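You operate a simulated robot arm through the tools that you are given. There is no shell and no other tool. Be economical: measure what you need, move in short steps, check, and stop when the job is done.

You are at the controls of a simulated robot arm. One attempt, no reset.

JOB
Unwind the mini blue bobbin fully and set it on the pack bench.
Fine: black knob to UNWIND, winder slider till EMPTY and left home, knob to WIND again, roller arm away before lifting. Leave the rest.
Where things are to end (x, y in the base frame): mini blue bobbin within 60 mm of [560, -340].

Only the result counts: the job must be done as asked and must still hold three seconds after the hand-in. Knocking over, shifting, dropping, spilling or breaking anything else fails it.

ROBOT AND FRAMES
A 7-joint arm with a two-finger parallel gripper, fixed in place. Base frame: the origin is at the foot of the arm, x ahead of it, y to its left, z up. Units: mm, degrees, N and s.
With the tool pointing down near the work surface it reaches from about 300 to 700 mm from the base axis. Its first joint turns from -66.0 to 66.0 degrees. Payload 1.57 kg.
Tool frame: the origin (TCP) lies between the finger pads and is the grasp point; the fingertips stand 30 mm ahead of it; z points along the fingers, y is the line along which they close. Largest opening 110 mm; finger width 24, thickness 12; the body of the gripper, 48 by 112 mm, starts 78 mm behind the TCP.
Orientation is that of the tool frame in the base frame, as a unit quaternion [x, y, z, w]. With the fingers straight down and closing along the base's y, the tool's x points along the base's -x, its y along +y and its z along -z.

CONTROLS
- The arm moves only by the tool nudge_tool. Its argument "increments" is a list of rows, each a list of 7 numbers: the turn, a rotation vector about the base's x, y, z in units of 4 degrees (1.0 is 4 degrees), then the shift along the base's x, y, z in units of 20 mm (1.0 is 20 mm), then the gripper command, from -1 (fully open) to 1 (shut), values between in proportion. In form: [[ax, ay, az, tx, ty, tz, grip], ...]. A call has 1 to 20 rows; each row shifts and turns the commanded pose from where the row before left it. A call with a number of a shift or a turn outside -1 to 1 is refused whole. Rows are played at 5 a second. More than 50 mm and 8.6 degrees between two rows, or a gripper value outside its range, and nothing of the call is played. A pose out of reach is approached as far as the arm can. The call stops where the force on the tool passes 60 N (or 10 N more than at its start, if that is more) or the arm is blocked; 0.2 s more then pass. Each finger travels about 108 mm/s and halts on what it meets, pressing with about 35 N; the grip force reading is that of the motor and also rises with nothing between the fingers. The clock runs only during rows and for 0.2 s after the last one: add rows that do not move to give the fingers time. It gives the time, the measured TCP pose, the force on the tool (base axes), the opening and the grip force at its end, in the units of the frame above (readings bear some noise), with the torque about the TCP (base axes, N m) and any sound that the robot's microphone picked up, and new pictures: "show" is both (left out), scene, wrist or none.
- Cameras (640 x 400 px; columns grow to the right, rows downward): "scene" is fixed at [167.3, -402.3, 1393.6]; the picture's right is [0.72, -0.69, 0.00], its down [-0.47, -0.48, -0.74] and it looks along [0.51, 0.53, -0.67] (base axes); focal length 314 px, centre (320, 200). "wrist" rides on the gripper at [70, 16, -141] in the tool frame; the picture's right is [-0.23, 0.97, 0.00], its down [-0.86, -0.20, -0.48] and it looks along [-0.47, -0.11, 0.88] (tool axes); focal length 222 px, centre (320, 200). There is no depth. A picture from a camera that has moved, and an enlarged one, comes with that camera's place and axes in the base frame and with its lens.
- zoom(camera, box): a new picture of the part [left, top, right, bottom] of that camera's present view, enlarged. The clock stands still meanwhile.
- job_done(): hands the job in; it is judged then, once.

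Work in short steps. Places have to be worked out from the pictures, the camera data and where the tool is seen: move nearer, look again, correct. Check each grasp and each placing, and mend what went wrong. You have 120 turns and 200 pictures in all, those below and enlarged ones among them. Open the gripper and draw the arm clear of the work before you hand the job in, unless the task says otherwise; then end with one line.

The tools are called after ">>>" by a JSON object that holds its "api" and its "payload". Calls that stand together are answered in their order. nudge_tool: Moves the arm, as the interface text tells. Its arguments: {"type":"object","properties":{"increments":{"type":"array","items":{"type":"array","items":{"type":"number"}}},"show":{"type":"string","enum":["both","scene","wrist","none"]}},"required":["increments"]} The other tools are called the same way: zoom (camera, box) takes an enlarged picture of a part of a camera's view; job_done () hands the job in.

At the start:

```text
clock: 0.0
position: [355.7, -158.3, 1110.6]
tcp_rot: [0.001, 1.0, 0.0, 0.0]
contact_force: [-0.2, 0.5, -0.5]
torque: [0.0, -0.03, -0.01]
width: 110.0
gripper_force: 0.1
```

scene: 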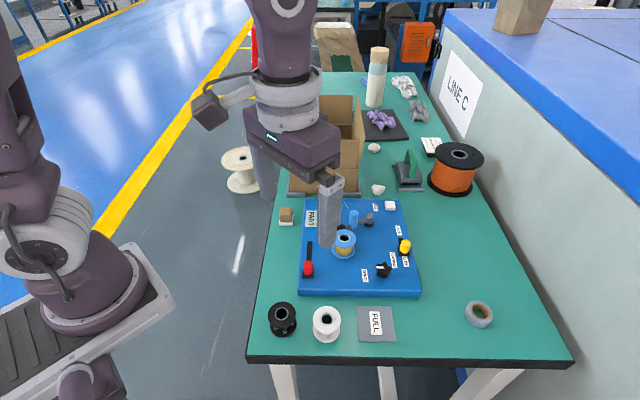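
wrist: 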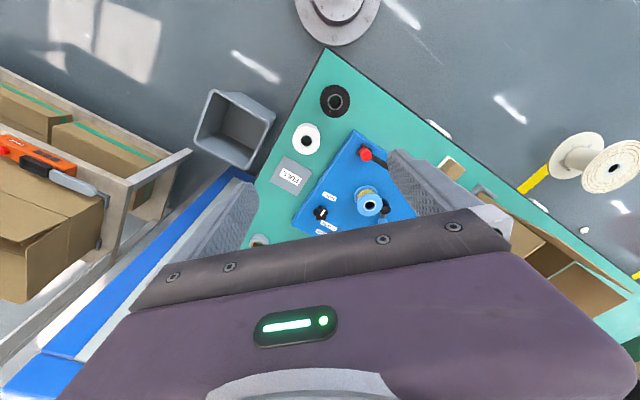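

The scene shows a blue winder board with bobbin, knobs and slider. I zoom in to read labels.

>>> {"api": "zoom", "payload": {"camera": "scene", "box": [280, 190, 440, 300]}}

>>> {"api": "zoom", "payload": {"camera": "scene", "box": [240, 270, 520, 370]}}

>>> {"api": "zoom", "payload": {"camera": "wrist", "box": [240, 60, 460, 260]}}

```text
3.64 times, centred on (360, 245) of scene
camera zoom: at [167.3, -402.3, 1393.6], right [0.72, -0.69, 0.0], down [-0.47, -0.48, -0.74], along [0.51, 0.53, -0.67], focal length 1141 px, centre (174, 36)
```

zoom: 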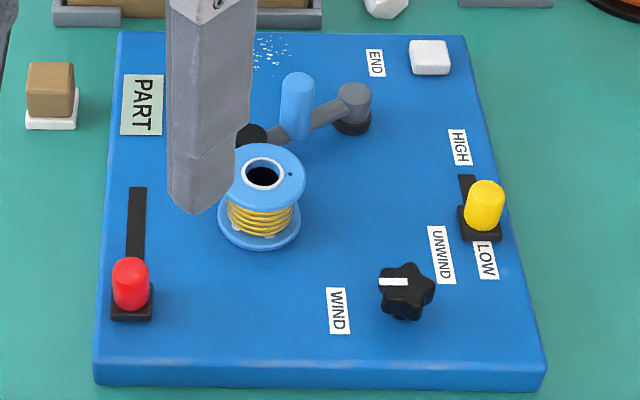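

```text
2.29 times, centred on (380, 320) of scene
camera zoom: at [167.3, -402.3, 1393.6], right [0.72, -0.69, 0.0], down [-0.47, -0.48, -0.74], along [0.51, 0.53, -0.67], focal length 717 px, centre (183, -74)
```

zoom: 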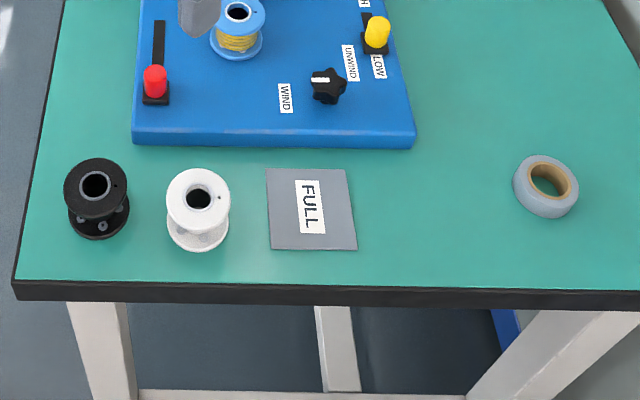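

```text
2.00 times, centred on (350, 160) of wrist
camera zoom: at [286.0, -143.2, 1252.4], right [0.23, 0.97, 0.0], down [0.86, -0.2, 0.48], along [0.47, -0.11, -0.88], focal length 444 px, centre (260, 280)
```

zoom: 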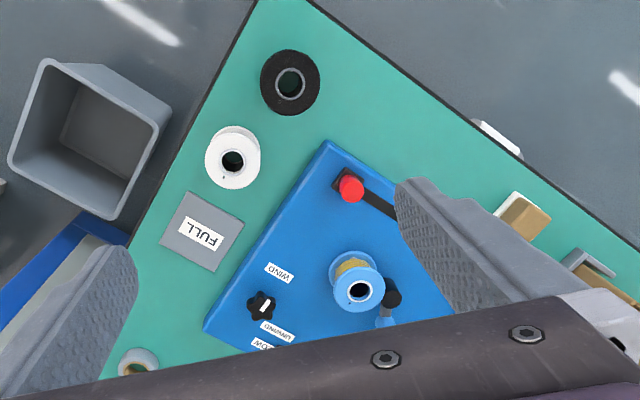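

The slot runs about 45° in the base frame; table top is near z≈754. I turn the tool 45° about z and go lower for a better look.

>>> {"api": "nudge_tool", "payload": {"increments": [[0, 0, 0.94, 0.15, -0.2, -0.45, -1], [0, 0, 0.94, 0.15, -0.2, -0.45, -1], [0, 0, 0.94, 0.15, -0.2, -0.45, -1], [0, 0, 0.94, 0.15, -0.2, -0.45, -1], [0, 0, 0.94, 0.15, -0.2, -0.45, -1], [0, 0, 0.94, 0.15, -0.2, -0.45, -1], [0, 0, 0.94, 0.15, -0.2, -0.45, -1], [0, 0, 0.94, 0.15, -0.2, -0.45, -1], [0, 0, 0.94, 0.15, -0.2, -0.45, -1], [0, 0, 0.94, 0.15, -0.2, -0.45, -1], [0, 0, 0.94, 0.15, -0.2, -0.45, -1], [0, 0, 0.94, 0.15, -0.2, -0.45, -1]]}}

```text
clock: 2.6
position: [392.6, -206.5, 1000.6]
tcp_rot: [-0.385, 0.923, 0.0, 0.0]
contact_force: [-0.1, 0.8, 0.0]
torque: [0.02, 0.01, 0.04]
width: 109.9
gripper_force: 0.1
camera wrist: at [331.6, -245.1, 1144.3], right [-0.53, 0.85, 0.0], down [0.74, 0.47, 0.48], along [0.41, 0.25, -0.88], focal length 222 px, centre (320, 200)
```

scene: 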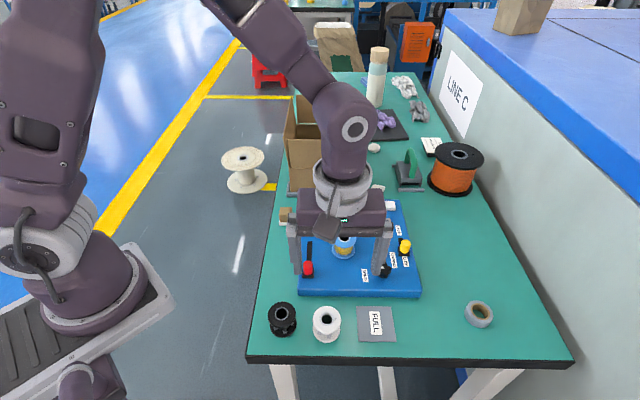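
wrist: 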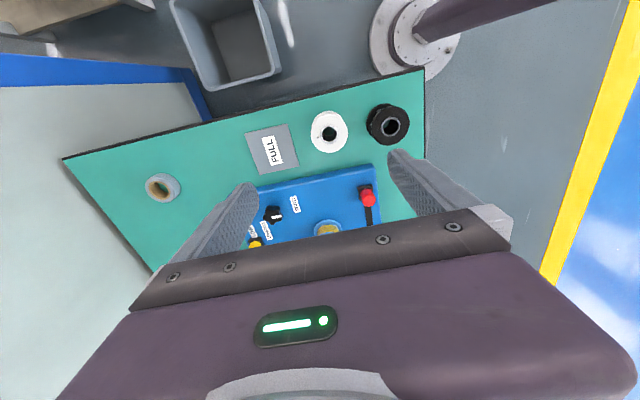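

The gripper body hides the lower half of the wrist view, so I move ahead (+x,+y) so that the board falls in the visible part.

>>> {"api": "nudge_tool", "payload": {"increments": [[0, 0, 0, 0.9, 0.7, -0.3, -1], [0, 0, 0, 0.9, 0.7, -0.3, -1], [0, 0, 0, 0.9, 0.7, -0.3, -1], [0, 0, 0, 0.9, 0.7, -0.3, -1], [0, 0, 0, 0.9, 0.7, -0.3, -1], [0, 0, 0, 0.9, 0.7, -0.3, -1], [0, 0, 0, 0.9, 0.7, -0.3, -1]]}}

```text
clock: 4.2
position: [518.0, -108.7, 959.8]
tcp_rot: [-0.385, 0.923, 0.0, 0.0]
contact_force: [0.6, -0.2, -0.5]
torque: [0.03, -0.03, 0.01]
width: 110.0
gripper_force: 0.1
camera wrist: at [457.2, -147.2, 1102.0], right [-0.53, 0.85, 0.0], down [0.74, 0.47, 0.48], along [0.41, 0.25, -0.88], focal length 222 px, centre (320, 200)
```

scene: 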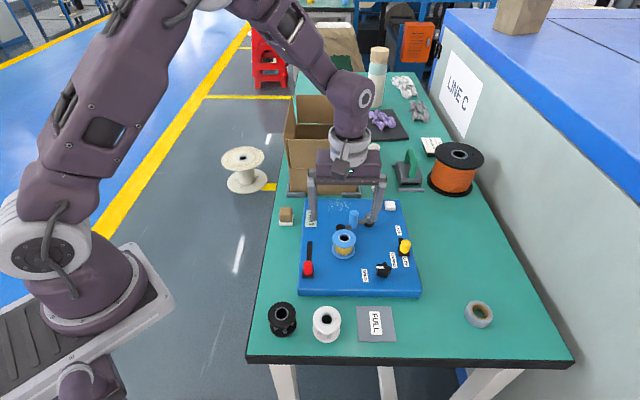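
wrist: 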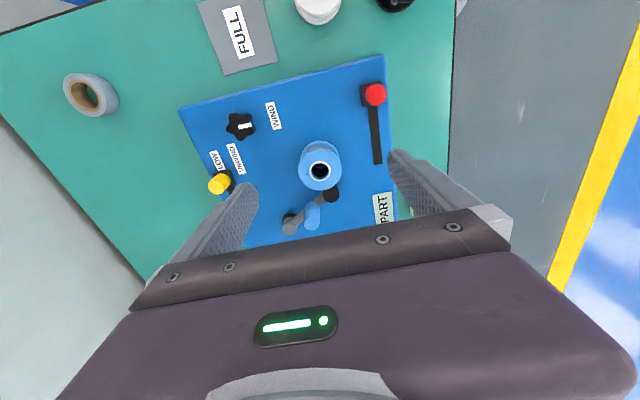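

>>> {"api": "zoom", "payload": {"camera": "wrist", "box": [170, 40, 410, 240]}}

>>> {"api": "zoom", "payload": {"camera": "scene", "box": [285, 190, 435, 300]}}

```text
2.00 times, centred on (290, 140) of wrist
camera zoom: at [457.2, -147.2, 1102.0], right [-0.53, 0.85, 0.0], down [0.74, 0.47, 0.48], along [0.41, 0.25, -0.88], focal length 444 px, centre (380, 320)
```

zoom: 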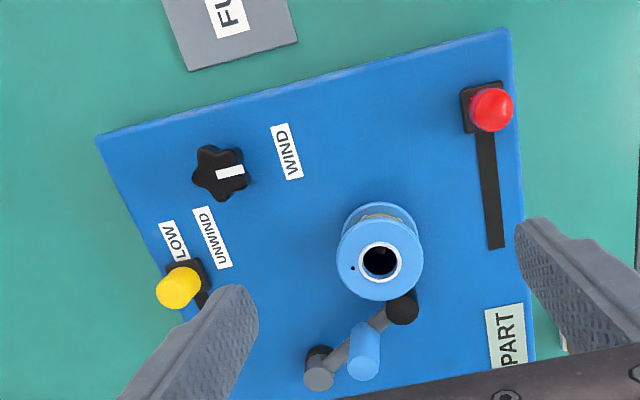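

```text
3.64 times, centred on (360, 245) of scene
camera zoom: at [167.3, -402.3, 1393.6], right [0.72, -0.69, 0.0], down [-0.47, -0.48, -0.74], along [0.51, 0.53, -0.67], focal length 1141 px, centre (174, 36)
```

zoom: 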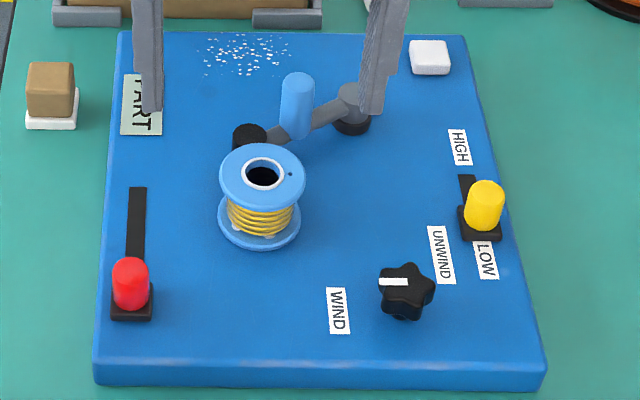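

Knob estimated at (559,-204), z≈800, pointer toward WIND. I zoom on the labels at the far side before acting.

>>> {"api": "zoom", "payload": {"camera": "scene", "box": [300, 195, 350, 230]}}

>>> {"api": "zoom", "payload": {"camera": "scene", "box": [340, 195, 410, 245]}}

```text
11.43 times, centred on (325, 212) of scene
camera zoom: at [167.3, -402.3, 1393.6], right [0.72, -0.69, 0.0], down [-0.47, -0.48, -0.74], along [0.51, 0.53, -0.67], focal length 3586 px, centre (263, 57)
```

zoom: 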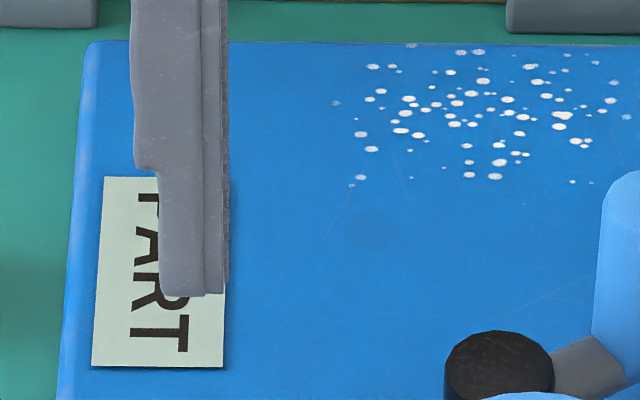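

```text
8.00 times, centred on (375, 220) of scene
camera zoom: at [167.3, -402.3, 1393.6], right [0.72, -0.69, 0.0], down [-0.47, -0.48, -0.74], along [0.51, 0.53, -0.67], focal length 2510 px, centre (-120, 40)
```

zoom: 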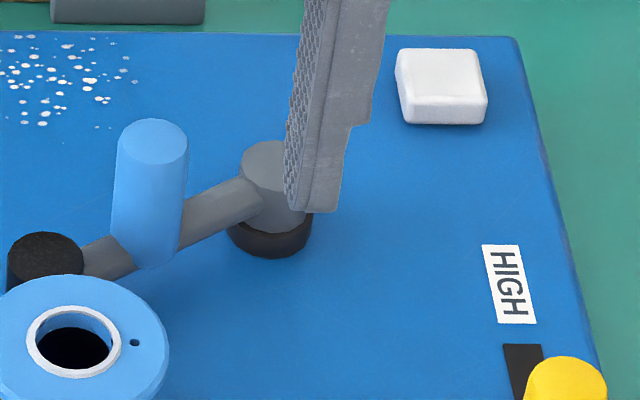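

PART is the state display (should become EMPTY). I move above the black knob at (559,-204), pre-turned to leave room for a clockwise turn.

>>> {"api": "nudge_tool", "payload": {"increments": [[0, 0, 0.6, 0.35, -0.8, -0.5, -1], [0, 0, 0.6, 0.34, -0.8, -0.5, -1], [0, 0, 0.6, 0.34, -0.8, -0.5, -0.8], [0, 0, 0.6, 0.34, -0.8, -0.8, -0.6], [0, 0, 0.6, 0.34, -0.8, -0.8, -0.2], [0, 0, 0.75, 0.34, -0.77, -0.9, -0.2], [0, 0, 0, 0, 0, 0, -0.2]]}}

```text
clock: 5.8
position: [558.0, -203.7, 879.1]
tcp_rot: [-0.501, 0.865, 0.0, 0.0]
contact_force: [-0.4, -0.3, -0.1]
torque: [-0.03, -0.01, -0.03]
width: 66.2
gripper_force: 0.0
camera wrist: at [509.3, -258.0, 1021.8], right [-0.73, 0.68, 0.0], down [0.6, 0.64, 0.48], along [0.33, 0.35, -0.88], focal length 222 px, centre (320, 200)
```

scene: 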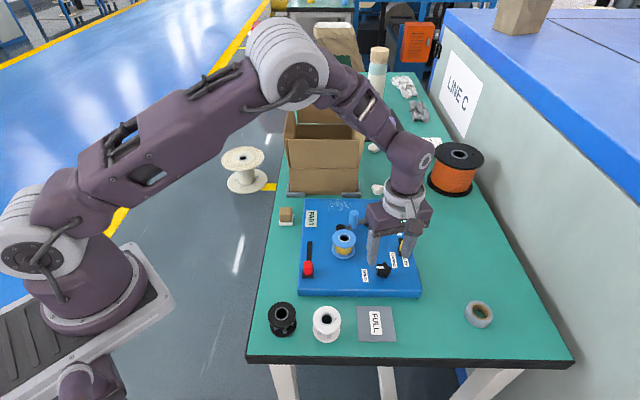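
wrist: 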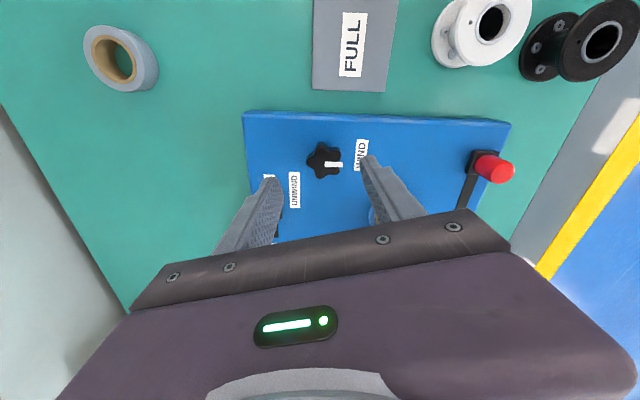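

The knob sits almost directly under the TCP (offset ~4 mm). I correct and descend with partly open fingers.

>>> {"api": "nudge_tool", "payload": {"increments": [[0, 0, 0, -0.05, 0.08, -0.9, -0.2], [0, 0, 0, -0.05, 0.05, -0.9, -0.2], [0, 0, 0, 0, 0, -0.7, -0.2], [0, 0, 0, 0, 0, -0.35, -0.2]]}}

>>> {"api": "zoom", "payload": {"camera": "wrist", "box": [220, 100, 420, 230]}}

>>> {"api": "zoom", "payload": {"camera": "scene", "box": [340, 220, 430, 290]}}

```text
clock: 6.8
position: [556.4, -200.5, 822.9]
tcp_rot: [-0.501, 0.865, 0.0, 0.0]
contact_force: [-0.4, 0.6, 0.3]
torque: [0.0, 0.03, -0.01]
width: 65.9
gripper_force: 0.0
camera wrist: at [508.0, -254.8, 964.9], right [-0.73, 0.68, 0.0], down [0.6, 0.64, 0.48], along [0.33, 0.35, -0.88], focal length 222 px, centre (320, 200)
```

scene: 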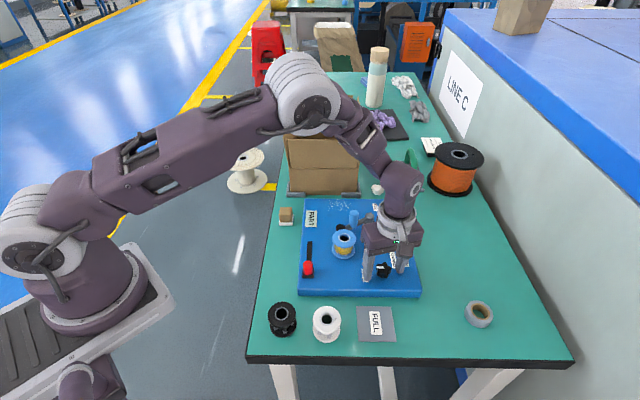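
wrist: 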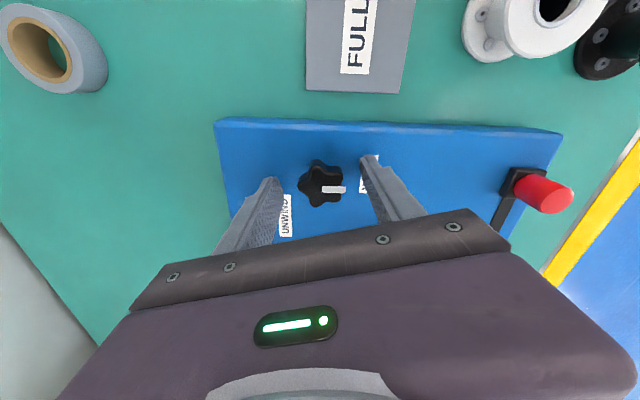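

```text
3.08 times, centred on (320, 165) of wrist
camera zoom: at [508.0, -254.8, 964.9], right [-0.73, 0.68, 0.0], down [0.6, 0.64, 0.48], along [0.33, 0.35, -0.88], focal length 684 px, centre (320, 308)
```

zoom: 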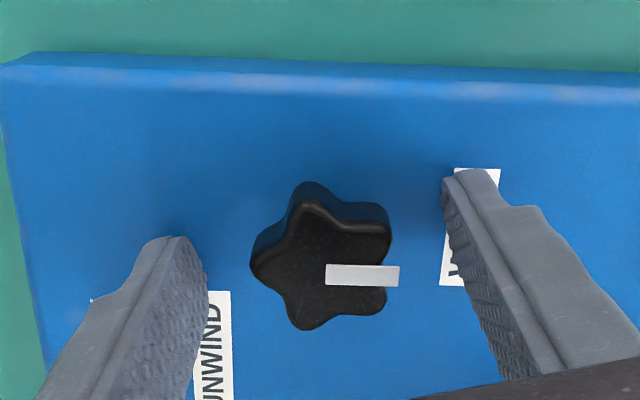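

```text
5.71 times, centred on (385, 255) of scene
camera zoom: at [167.3, -402.3, 1393.6], right [0.72, -0.69, 0.0], down [-0.47, -0.48, -0.74], along [0.51, 0.53, -0.67], focal length 1793 px, centre (-51, -114)
```

zoom: 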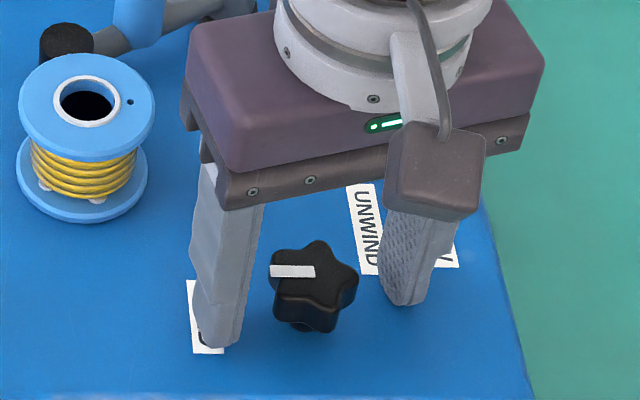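

Knob top is at about z 804, centred between fingers. I lower 6 mm and close on it.

>>> {"api": "nudge_tool", "payload": {"increments": [[0, 0, 0, 0, 0, -0.3, -0.2], [0, 0, 0, 0, 0, 0, 0.1], [0, 0, 0, 0, 0, 0, 0.5], [0, 0, 0, 0, 0, 0, 0.5], [0, 0, 0, 0, 0, 0, 0.5]]}}

>>> {"api": "zoom", "payload": {"camera": "wrist", "box": [220, 100, 420, 230]}}

```text
clock: 7.4
position: [556.5, -201.6, 820.9]
tcp_rot: [-0.501, 0.865, -0.001, 0.0]
contact_force: [-0.1, 2.1, 11.4]
torque: [0.34, 0.21, -0.01]
width: 50.9
gripper_force: 0.8
stopped in row 2: the force on the tool passed its limit at 63 N (the readings are from after the stop); the commanded pose is now the measured one
camera wrist: at [508.3, -254.4, 962.6], right [-0.73, 0.68, 0.0], down [0.6, 0.64, 0.48], along [0.33, 0.35, -0.88], focal length 222 px, centre (320, 200)
```

scene: 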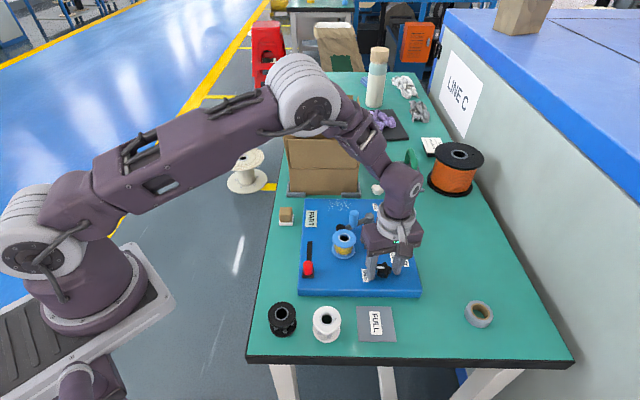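
wrist: 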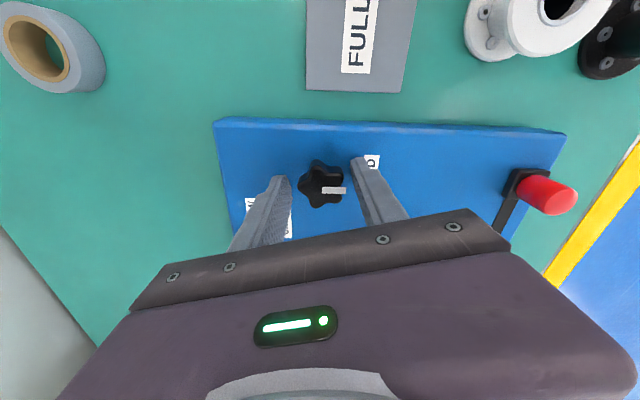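

```text
3.08 times, centred on (320, 165) of wrist
camera zoom: at [508.3, -254.4, 962.6], right [-0.73, 0.68, 0.0], down [0.6, 0.64, 0.48], along [0.33, 0.35, -0.88], focal length 684 px, centre (320, 308)
```

zoom: 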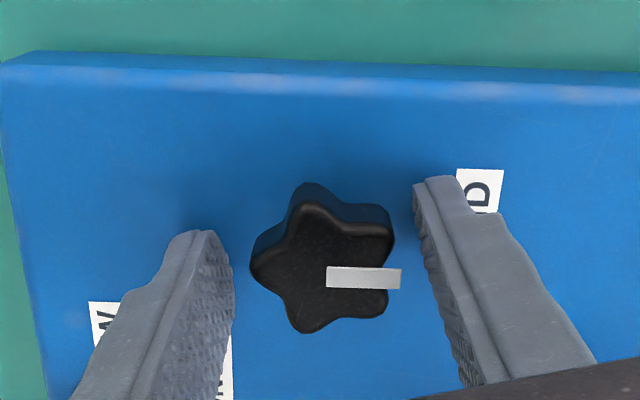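

Tips met the board, so board top is z≈790. I lift 3 mm, centre on the knob, and close.

>>> {"api": "nudge_tool", "payload": {"increments": [[0, 0, 0, -0.13, -0.06, 0.17, 0.0], [0, 0, 0, 0, 0, 0, 0.2], [0, 0, 0, 0, 0, 0, 0.6], [0, 0, 0, 0, 0, 0, 0.6], [0, 0, 0, 0, 0, 0, 0.6]]}}

>>> {"api": "zoom", "payload": {"camera": "wrist", "box": [220, 100, 420, 230]}}

```text
clock: 8.6
position: [553.6, -202.4, 822.3]
tcp_rot: [-0.502, 0.865, 0.001, -0.002]
contact_force: [-2.2, -0.9, -3.6]
torque: [0.11, -0.14, 0.0]
width: 34.1
gripper_force: 41.0
camera wrist: at [505.5, -255.9, 965.2], right [-0.73, 0.68, 0.0], down [0.6, 0.64, 0.48], along [0.32, 0.35, -0.88], focal length 222 px, centre (320, 200)
```

scene: 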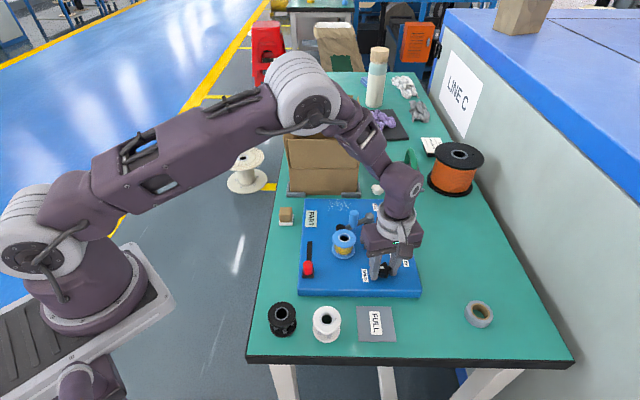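
wrist: 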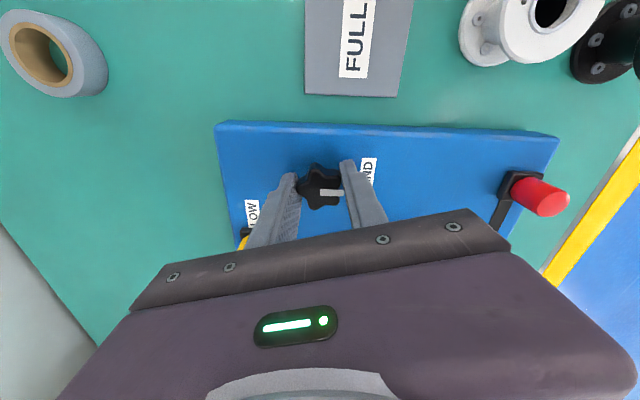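

```text
3.08 times, centred on (320, 165) of wrist
camera zoom: at [505.5, -255.9, 965.2], right [-0.73, 0.68, 0.0], down [0.6, 0.64, 0.48], along [0.32, 0.35, -0.88], focal length 684 px, centre (320, 308)
```

zoom: 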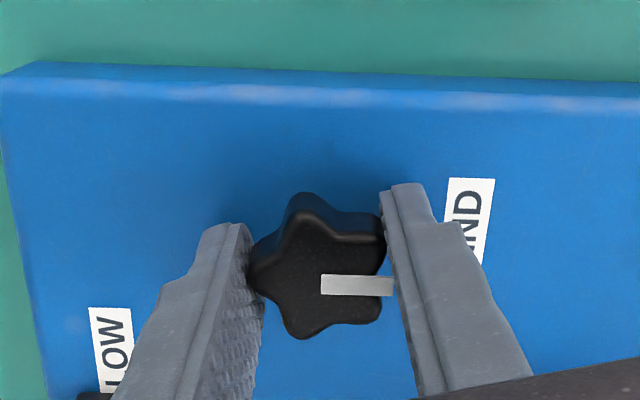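

Grip is firm at 34 mm. I turn clockwise (from above) about 40° and check torque.

>>> {"api": "nudge_tool", "payload": {"increments": [[0, 0, -1, 0, 0, 0, 0.6], [0, 0, -1, 0, 0, 0, 0.6], [0, 0, -1, 0, 0, 0, 0.6], [0, 0, -1, 0, 0, 0, 0.6], [0, 0, -1, 0, 0, 0, 0.6], [0, 0, -1, 0, 0, 0, 0.6], [0, 0, -1, 0, 0, 0, 0.6], [0, 0, -1, 0, 0, 0, 0.6], [0, 0, -1, 0, 0, 0, 0.6], [0, 0, -1, 0, 0, 0, 0.6]]}}

>>> {"api": "zoom", "payload": {"camera": "wrist", "box": [220, 100, 420, 230]}}

```text
clock: 10.8
position: [552.8, -201.9, 823.2]
tcp_rot: [-0.175, 0.985, 0.0, 0.0]
contact_force: [-5.8, -3.2, -5.8]
torque: [-0.15, -0.09, -0.04]
width: 34.0
gripper_force: 41.2
camera wrist: at [483.3, -212.5, 965.2], right [-0.12, 0.99, 0.0], down [0.87, 0.11, 0.48], along [0.47, 0.06, -0.88], focal length 222 px, centre (320, 200)
```

scene: 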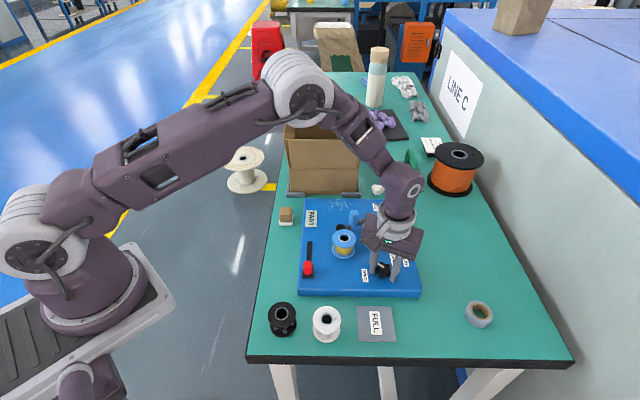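
wrist: 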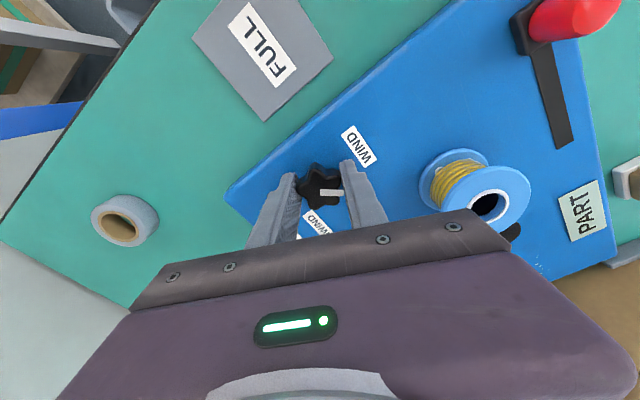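

```text
3.08 times, centred on (320, 165) of wrist
camera zoom: at [483.3, -212.5, 965.2], right [-0.12, 0.99, 0.0], down [0.87, 0.11, 0.48], along [0.47, 0.06, -0.88], focal length 684 px, centre (320, 308)
```

zoom: 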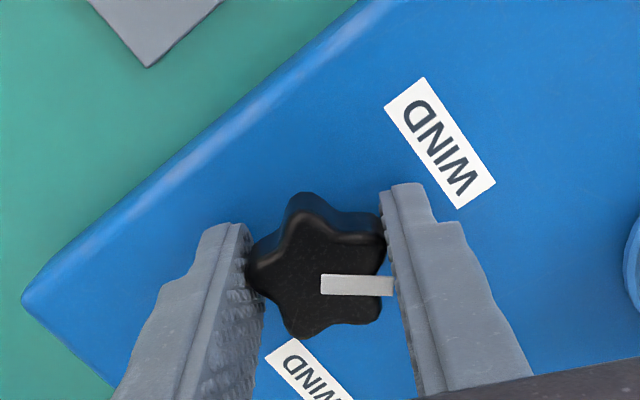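

The knob follows. Continue another 48°, watching for a stop.

>>> {"api": "nudge_tool", "payload": {"increments": [[0, 0, -1, 0, 0, 0, 0.6], [0, 0, -1, 0, 0, 0, 0.6], [0, 0, -1, 0, 0, 0, 0.6], [0, 0, -1, 0, 0, 0, 0.6], [0, 0, -1, 0, 0, 0, 0.6], [0, 0, -1, 0, 0, 0, 0.6], [0, 0, -1, 0, 0, 0, 0.6], [0, 0, -1, 0, 0, 0, 0.6], [0, 0, -1, 0, 0, 0, 0.6], [0, 0, -1, 0, 0, 0, 0.6], [0, 0, -1, 0, 0, 0, 0.6], [0, 0, -1, 0, 0, 0, 0.6]]}}

>>> {"api": "zoom", "payload": {"camera": "wrist", "box": [220, 100, 420, 230]}}

```text
clock: 13.4
position: [554.1, -204.0, 822.3]
tcp_rot: [0.241, 0.97, 0.0, 0.0]
contact_force: [-12.8, -10.7, -4.5]
torque: [-0.24, 0.07, 0.02]
width: 33.7
gripper_force: 41.7
camera wrist: at [500.2, -157.2, 965.3], right [0.66, 0.75, 0.0], down [0.66, -0.58, 0.48], along [0.36, -0.31, -0.88], focal length 222 px, centre (320, 200)
```

scene: 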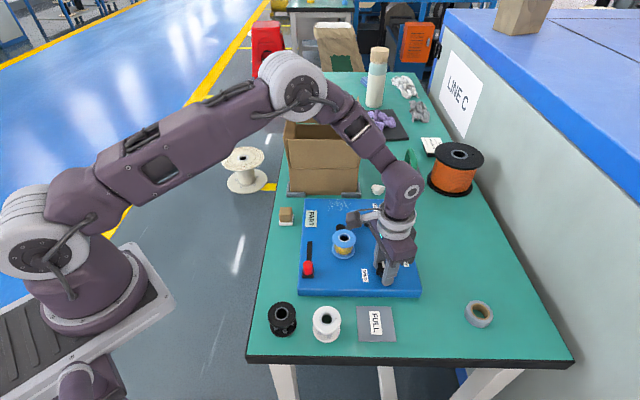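
wrist: 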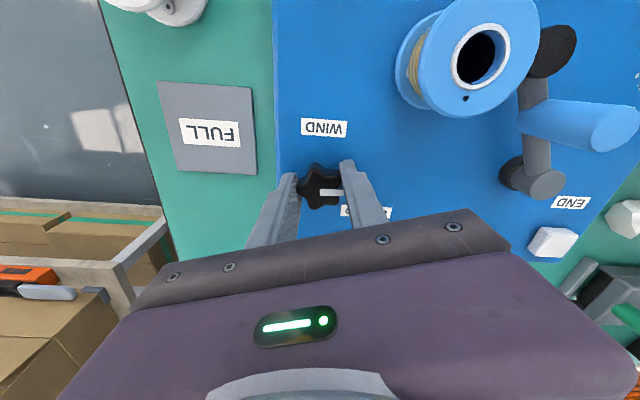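

```text
3.08 times, centred on (320, 165) of wrist
camera zoom: at [500.2, -157.2, 965.3], right [0.66, 0.75, 0.0], down [0.66, -0.58, 0.48], along [0.36, -0.31, -0.88], focal length 684 px, centre (320, 308)
```

zoom: 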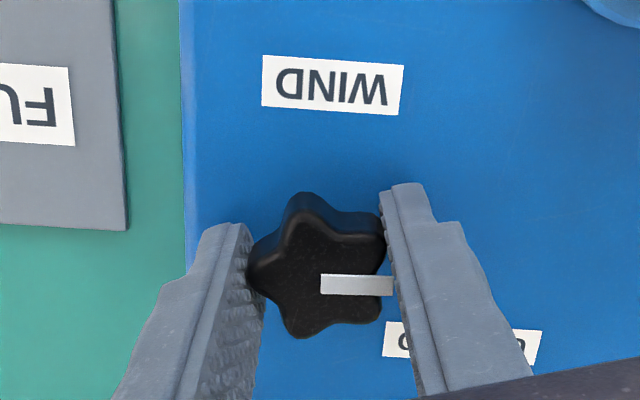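

No stop yet; pointer still ~40° short of the UNWIND label. I continue, easing 1 mm toward the side load.

>>> {"api": "nudge_tool", "payload": {"increments": [[0, 0, -1, -0.05, -0.04, 0, 0.6], [0, 0, -1, 0, 0, 0, 0.6], [0, 0, -1, 0, 0, 0, 0.6], [0, 0, -1, 0, 0, 0, 0.6], [0, 0, -1, 0, 0, 0, 0.6], [0, 0, -1, 0, 0, 0, 0.6], [0, 0, -1, 0, 0, 0, 0.6]]}}

>>> {"api": "zoom", "payload": {"camera": "wrist", "box": [220, 100, 420, 230]}}

>>> {"api": "zoom", "payload": {"camera": "scene", "box": [285, 190, 435, 300]}}

```text
clock: 15.0
position: [553.7, -203.7, 821.9]
tcp_rot: [0.469, 0.883, 0.002, 0.0]
contact_force: [-4.6, -1.6, -1.9]
torque: [-0.26, -0.45, 0.0]
width: 33.8
gripper_force: 41.5
camera wrist: at [528.1, -137.5, 965.3], right [0.93, 0.36, 0.0], down [0.31, -0.82, 0.48], along [0.17, -0.45, -0.88], focal length 222 px, centre (320, 200)
```

scene: 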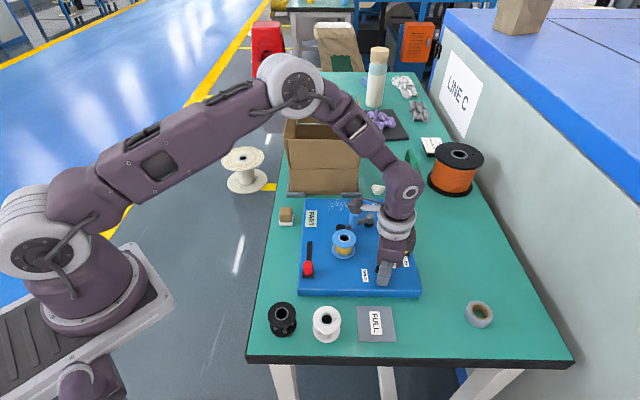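
wrist: 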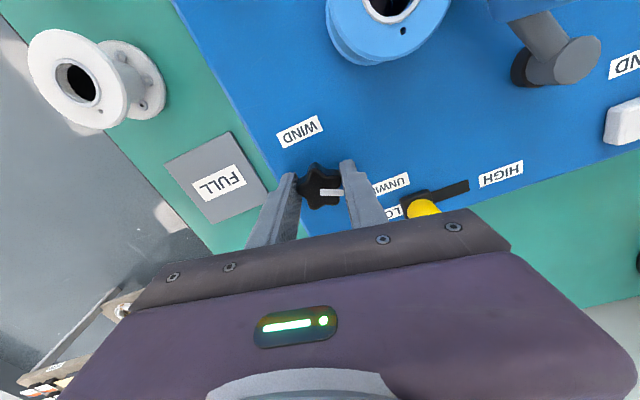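

```text
3.08 times, centred on (320, 165) of wrist
camera zoom: at [528.1, -137.5, 965.3], right [0.93, 0.36, 0.0], down [0.31, -0.82, 0.48], along [0.17, -0.45, -0.88], focal length 684 px, centre (320, 308)
```

zoom: 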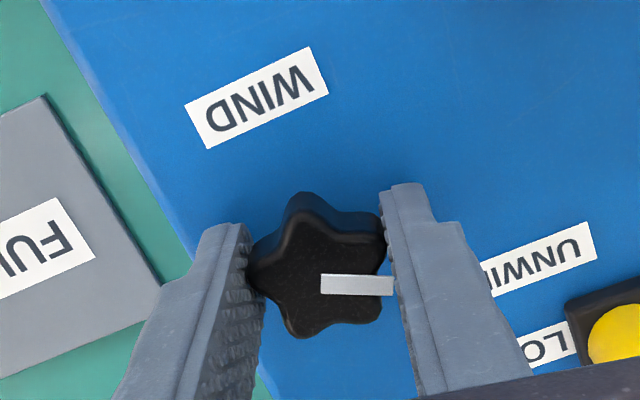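

```text
3.64 times, centred on (360, 245) of scene
camera zoom: at [167.2, -402.4, 1393.6], right [0.72, -0.69, 0.0], down [-0.47, -0.48, -0.74], along [0.51, 0.53, -0.67], focal length 1141 px, centre (174, 36)
```

zoom: 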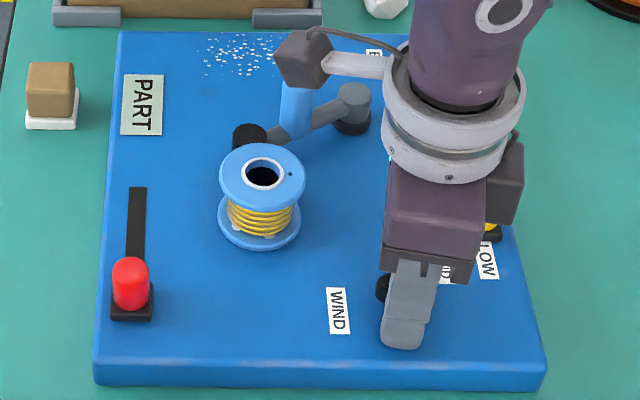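

Pointer is at ~20°, label direction ~7°. I turn 12° more.

>>> {"api": "nudge_tool", "payload": {"increments": [[0, 0, -1, 0, 0, 0, 0.6], [0, 0, -1, 0, 0, 0, 0.6], [0, 0, -1, 0, 0, 0, 0.6]], "show": "wrist"}}

>>> {"api": "zoom", "payload": {"camera": "wrist", "box": [220, 100, 420, 230]}}

```text
clock: 15.8
position: [554.3, -203.4, 823.6]
tcp_rot: [0.558, 0.83, 0.0, 0.0]
contact_force: [-2.1, -2.1, -4.6]
torque: [-0.09, 0.0, 0.44]
width: 33.6
gripper_force: 42.1
camera wrist: at [542.1, -134.1, 965.3], right [0.99, 0.16, 0.0], down [0.14, -0.87, 0.48], along [0.07, -0.47, -0.88], focal length 222 px, centre (320, 200)
```

wrist: 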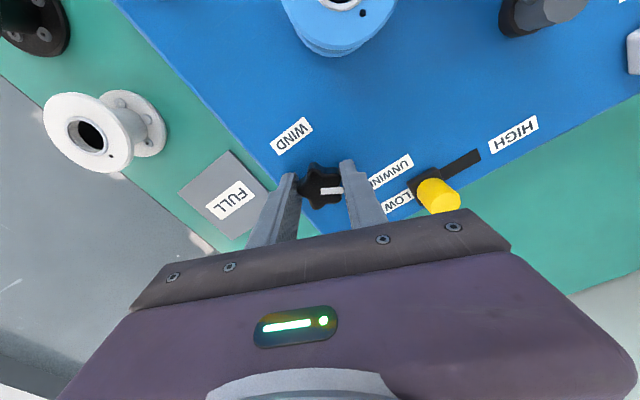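

```text
3.08 times, centred on (320, 165) of wrist
camera zoom: at [542.1, -134.1, 965.3], right [0.99, 0.16, 0.0], down [0.14, -0.87, 0.48], along [0.07, -0.47, -0.88], focal length 684 px, centre (320, 308)
```

zoom: 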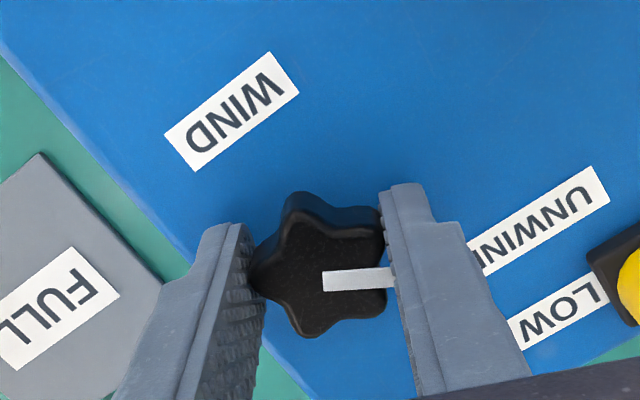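

A 0.44 N·m counter-torque indicates the stop at UNWIND. I release and rise to check.

>>> {"api": "nudge_tool", "payload": {"increments": [[0, 0, 0.3, 0, 0, 0, 0.3], [0, 0, 0, 0, 0, 0, -0.2], [0, 0, 0, 0, 0, 0, -0.2], [0, 0, 0, 0, 0, 0.9, -0.2], [0, 0, 0, 0, 0, 0.9, -0.2], [0, 0, 0, 0, 0, 0.9, -0.2], [0, 0, 0, 0, 0, 0.9, -0.2]], "show": "wrist"}}

>>> {"api": "zoom", "payload": {"camera": "wrist", "box": [220, 90, 420, 220]}}

```text
clock: 17.4
position: [554.1, -202.8, 895.6]
tcp_rot: [0.55, 0.835, 0.0, -0.001]
contact_force: [-1.2, -0.2, 0.3]
torque: [0.01, 0.0, 0.0]
width: 65.8
gripper_force: 0.1
camera wrist: at [541.0, -133.9, 1037.8], right [0.98, 0.18, 0.0], down [0.16, -0.86, 0.48], along [0.08, -0.47, -0.88], focal length 222 px, centre (320, 200)
```

wrist: 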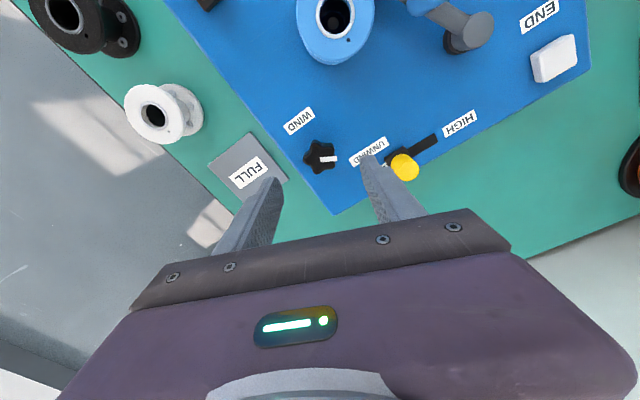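

```text
3.08 times, centred on (320, 155) of wrist
camera zoom: at [541.0, -133.9, 1037.8], right [0.98, 0.18, 0.0], down [0.16, -0.86, 0.48], along [0.08, -0.47, -0.88], focal length 684 px, centre (320, 338)
```

zoom: 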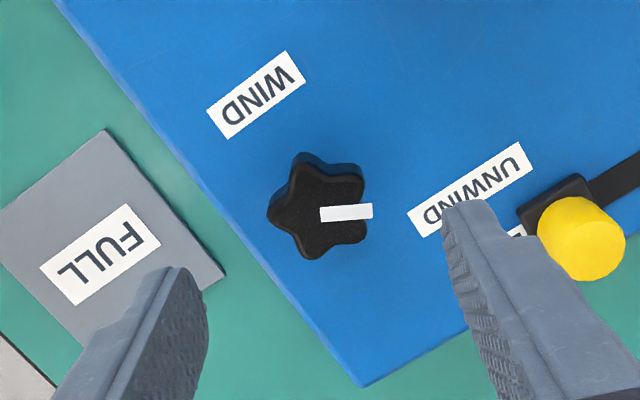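

Knob points at UNWIND. Next the red winder slider at about (437,-83): move above it with fingers closing along the slot direction (yaw −45°).

>>> {"api": "nudge_tool", "payload": {"increments": [[0, 0, 0.79, -0.84, 0.86, 0.1, -0.2], [0, 0, 0.79, -0.84, 0.86, 0.1, -0.2], [0, 0, 0.79, -0.84, 0.86, 0, -0.2], [0, 0, 0.79, -0.84, 0.86, 0, -0.2], [0, 0, 0.79, -0.84, 0.86, 0, -0.2], [0, 0, 0.79, -0.84, 0.86, 0, -0.2], [0, 0, 0.79, -0.84, 0.86, 0, -0.2], [0, 0, 0, 0, 0, 0, -0.2]]}}

>>> {"api": "zoom", "payload": {"camera": "scene", "box": [270, 190, 380, 290]}}

```text
clock: 19.2
position: [434.5, -82.8, 899.0]
tcp_rot: [0.379, 0.925, 0.001, -0.001]
contact_force: [0.1, -0.1, 0.2]
torque: [-0.02, -0.01, 0.01]
width: 66.0
gripper_force: 0.1
camera wrist: at [397.5, -23.3, 1041.1], right [0.84, 0.54, 0.0], down [0.47, -0.74, 0.48], along [0.26, -0.4, -0.88], focal length 222 px, centre (320, 200)
```

scene: 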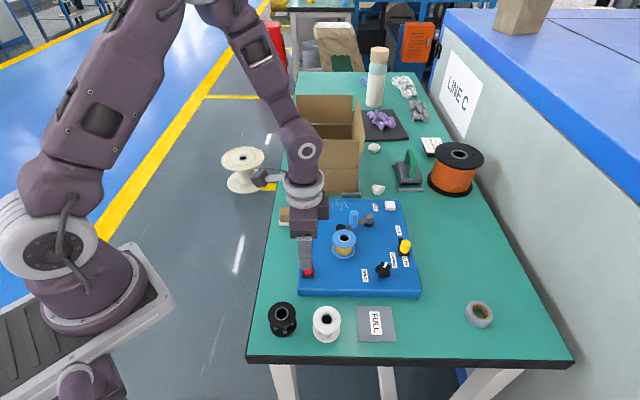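
wrist: 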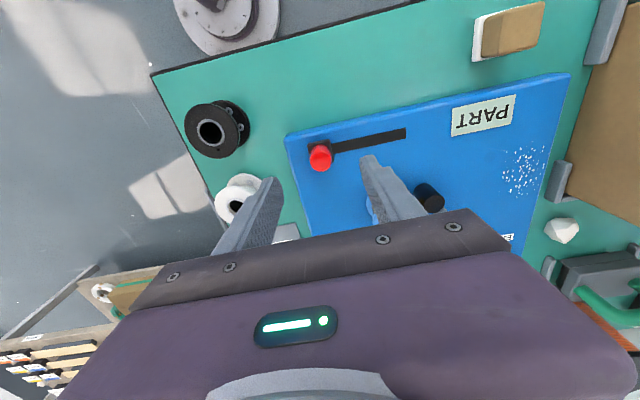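

```text
4.00 times, centred on (325, 240) of scene
camera zoom: at [167.3, -402.3, 1393.6], right [0.72, -0.69, 0.0], down [-0.47, -0.48, -0.74], along [0.51, 0.53, -0.67], focal length 1255 px, centre (300, 40)
```

zoom: 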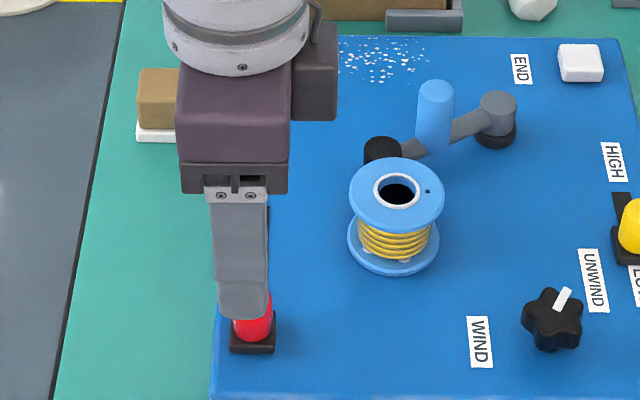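

Red knob at about (438,-81), top ≈ z 818–825. I descend to 838 and look.

>>> {"api": "nudge_tool", "payload": {"increments": [[0, 0, 0, 0.17, 0.09, -0.8, -0.2], [0, 0, 0, 0, 0, -0.8, -0.2], [0, 0, 0, 0, 0, -0.8, -0.2], [0, 0, 0, 0, 0, -0.65, -0.2], [0, 0, 0, 0, 0, 0, -0.2]], "show": "wrist"}}

>>> {"api": "zoom", "payload": {"camera": "wrist", "box": [220, 80, 420, 230]}}

>>> {"api": "zoom", "payload": {"camera": "scene", "box": [280, 230, 350, 290]}}

```text
clock: 20.4
position: [437.8, -81.8, 837.3]
tcp_rot: [0.379, 0.926, 0.0, -0.001]
contact_force: [0.2, 0.2, -0.9]
torque: [0.0, -0.02, -0.01]
width: 66.1
gripper_force: 0.1
camera wrist: at [400.6, -21.6, 980.1], right [0.84, 0.53, 0.0], down [0.47, -0.74, 0.48], along [0.26, -0.4, -0.88], focal length 222 px, centre (320, 200)
```

wrist: 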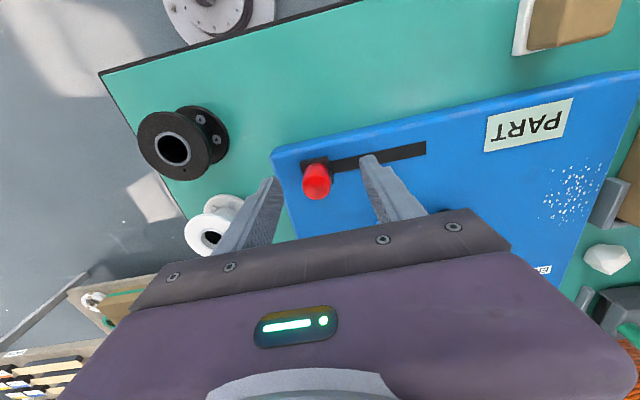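

```text
2.67 times, centred on (320, 155) of wrist
camera zoom: at [400.6, -21.6, 980.1], right [0.84, 0.53, 0.0], down [0.47, -0.74, 0.48], along [0.26, -0.4, -0.88], focal length 592 px, centre (320, 320)
```

zoom: 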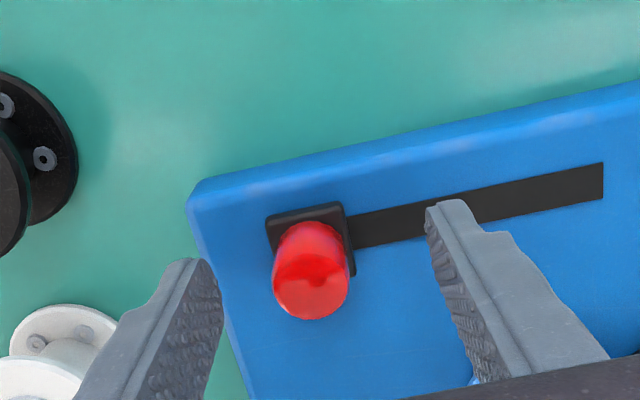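

```text
6.67 times, centred on (315, 260) of scene
camera zoom: at [167.3, -402.3, 1393.6], right [0.72, -0.69, 0.0], down [-0.47, -0.48, -0.74], along [0.51, 0.53, -0.67], focal length 2092 px, centre (353, -200)
```

zoom: 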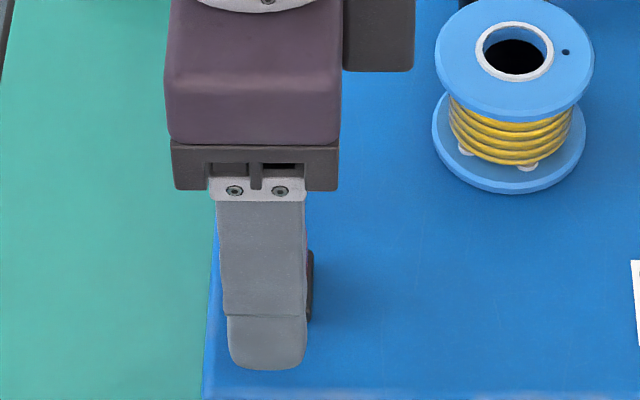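

Knob is well between the pads (overlap ~19 mm). I shift 2 mm and close.

>>> {"api": "nudge_tool", "payload": {"increments": [[0, 0, 0, -0.06, -0.08, 0, 0.0], [0, 0, 0, 0, 0, 0, 0.3], [0, 0, 0, 0, 0, 0, 0.8], [0, 0, 0, 0, 0, 0, 0.8], [0, 0, 0, 0, 0, 0, 0.8]], "show": "wrist"}}

```text
clock: 21.6
position: [437.8, -82.5, 837.3]
tcp_rot: [0.378, 0.926, 0.0, 0.0]
contact_force: [0.6, -1.0, -0.9]
torque: [-0.23, 0.22, -0.01]
width: 22.8
gripper_force: 35.5
camera wrist: at [399.6, -23.3, 980.1], right [0.84, 0.54, 0.0], down [0.47, -0.74, 0.48], along [0.26, -0.4, -0.88], focal length 222 px, centre (320, 200)
```

wrist: 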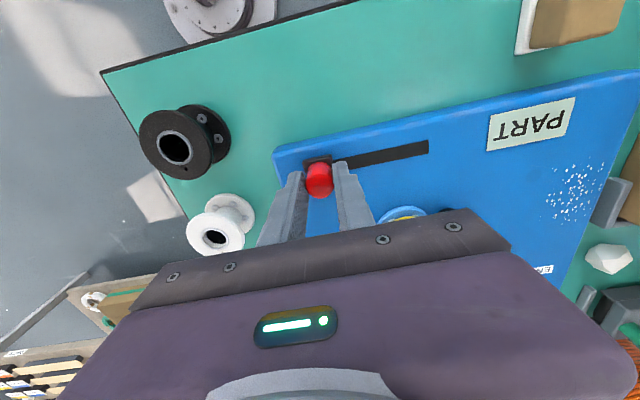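

Gripped (22.8 mm). Slide along the slot ~60 mm in small rows.

>>> {"api": "nudge_tool", "payload": {"increments": [[0, 0, 0, 0.35, 0.355, 0, 0.8], [0, 0, 0, 0.35, 0.355, 0, 0.8], [0, 0, 0, 0.35, 0.355, 0, 0.8], [0, 0, 0, 0.35, 0.355, 0, 0.8], [0, 0, 0, 0.35, 0.355, 0, 0.8], [0, 0, 0, 0.35, 0.355, 0, 0.8]], "show": "wrist"}}

```text
clock: 23.0
position: [479.5, -39.3, 837.2]
tcp_rot: [0.378, 0.926, 0.0, 0.0]
contact_force: [4.5, -4.7, -22.6]
torque: [0.09, -0.45, 0.12]
width: 22.5
gripper_force: 35.7
camera wrist: at [442.0, 19.1, 980.3], right [0.84, 0.54, 0.0], down [0.47, -0.74, 0.48], along [0.25, -0.4, -0.88], focal length 222 px, centre (320, 200)
```

wrist: 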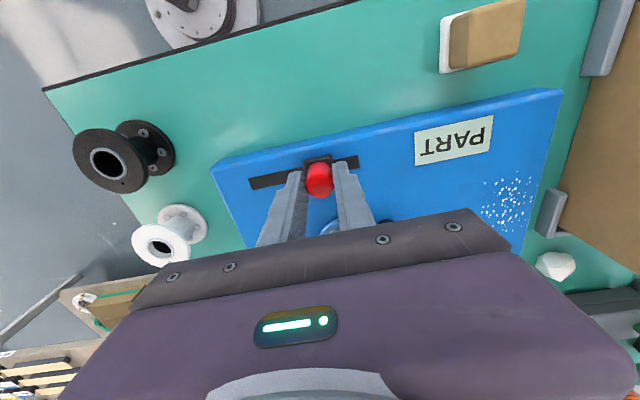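

It slides; slot end is ~20 mm further. I ease down 1 mm (pull of 22 N) and continue.

>>> {"api": "nudge_tool", "payload": {"increments": [[0, 0, 0, 0.2, 0.203, -0.06, 0.8], [0, 0, 0, 0.2, 0.203, 0, 0.8], [0, 0, 0, 0.2, 0.203, 0, 0.8], [0, 0, 0, 0.1, 0.1, 0, 0.8], [0, 0, 0, 0, 0, 0, 0.8]]}}

```text
clock: 24.2
position: [493.8, -25.5, 838.2]
tcp_rot: [0.378, 0.926, 0.001, 0.001]
contact_force: [3.4, -4.0, 19.4]
torque: [-0.2, 0.27, -0.04]
width: 22.9
gripper_force: 35.4
camera wrist: at [455.7, 33.4, 980.2], right [0.84, 0.54, 0.0], down [0.47, -0.74, 0.48], along [0.26, -0.4, -0.88], focal length 222 px, centre (320, 200)
```

scene: 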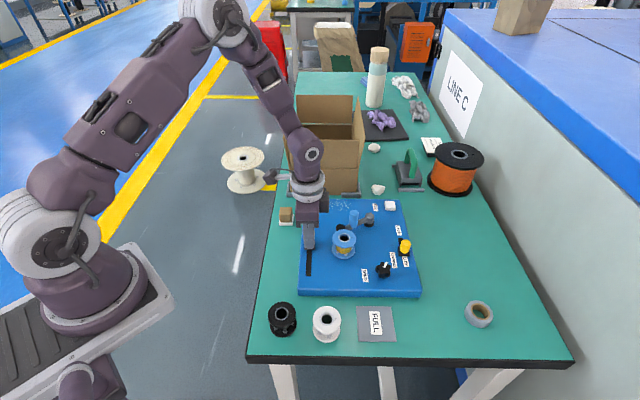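
wrist: 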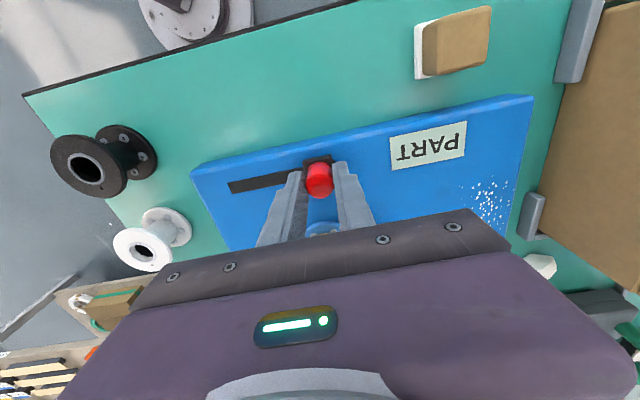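

Still PART at the end of stroke; likely several strokes are needed. I push 4 mm more, then return toward home.

>>> {"api": "nudge_tool", "payload": {"increments": [[0, 0, 0, 0.14, 0.14, 0.03, 0.8], [0, 0, 0, 0, 0, 0, 0.8]], "show": "scene"}}

>>> {"api": "zoom", "payload": {"camera": "scene", "box": [285, 190, 435, 300]}}

```text
clock: 24.8
position: [496.7, -22.8, 838.6]
tcp_rot: [0.378, 0.926, -0.001, 0.0]
contact_force: [4.9, -4.6, 10.7]
torque: [-0.75, -0.26, 0.08]
width: 22.6
gripper_force: 35.6
```

scene: 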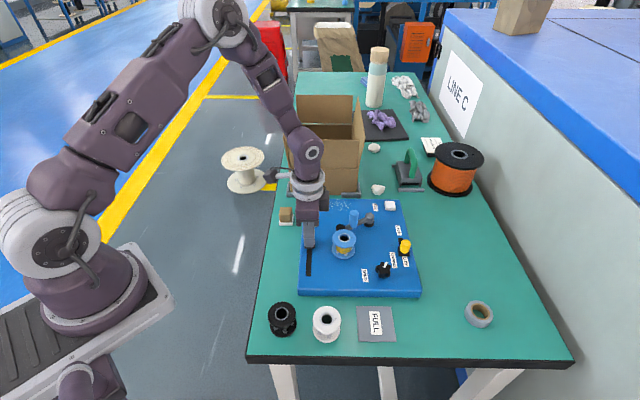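

```text
3.64 times, centred on (360, 245) of scene
camera zoom: at [167.2, -402.4, 1393.5], right [0.72, -0.69, 0.0], down [-0.47, -0.48, -0.74], along [0.51, 0.53, -0.67], focal length 1141 px, centre (174, 36)
```

zoom: 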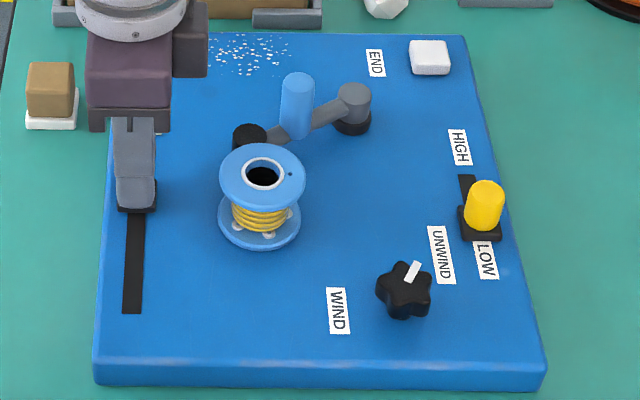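

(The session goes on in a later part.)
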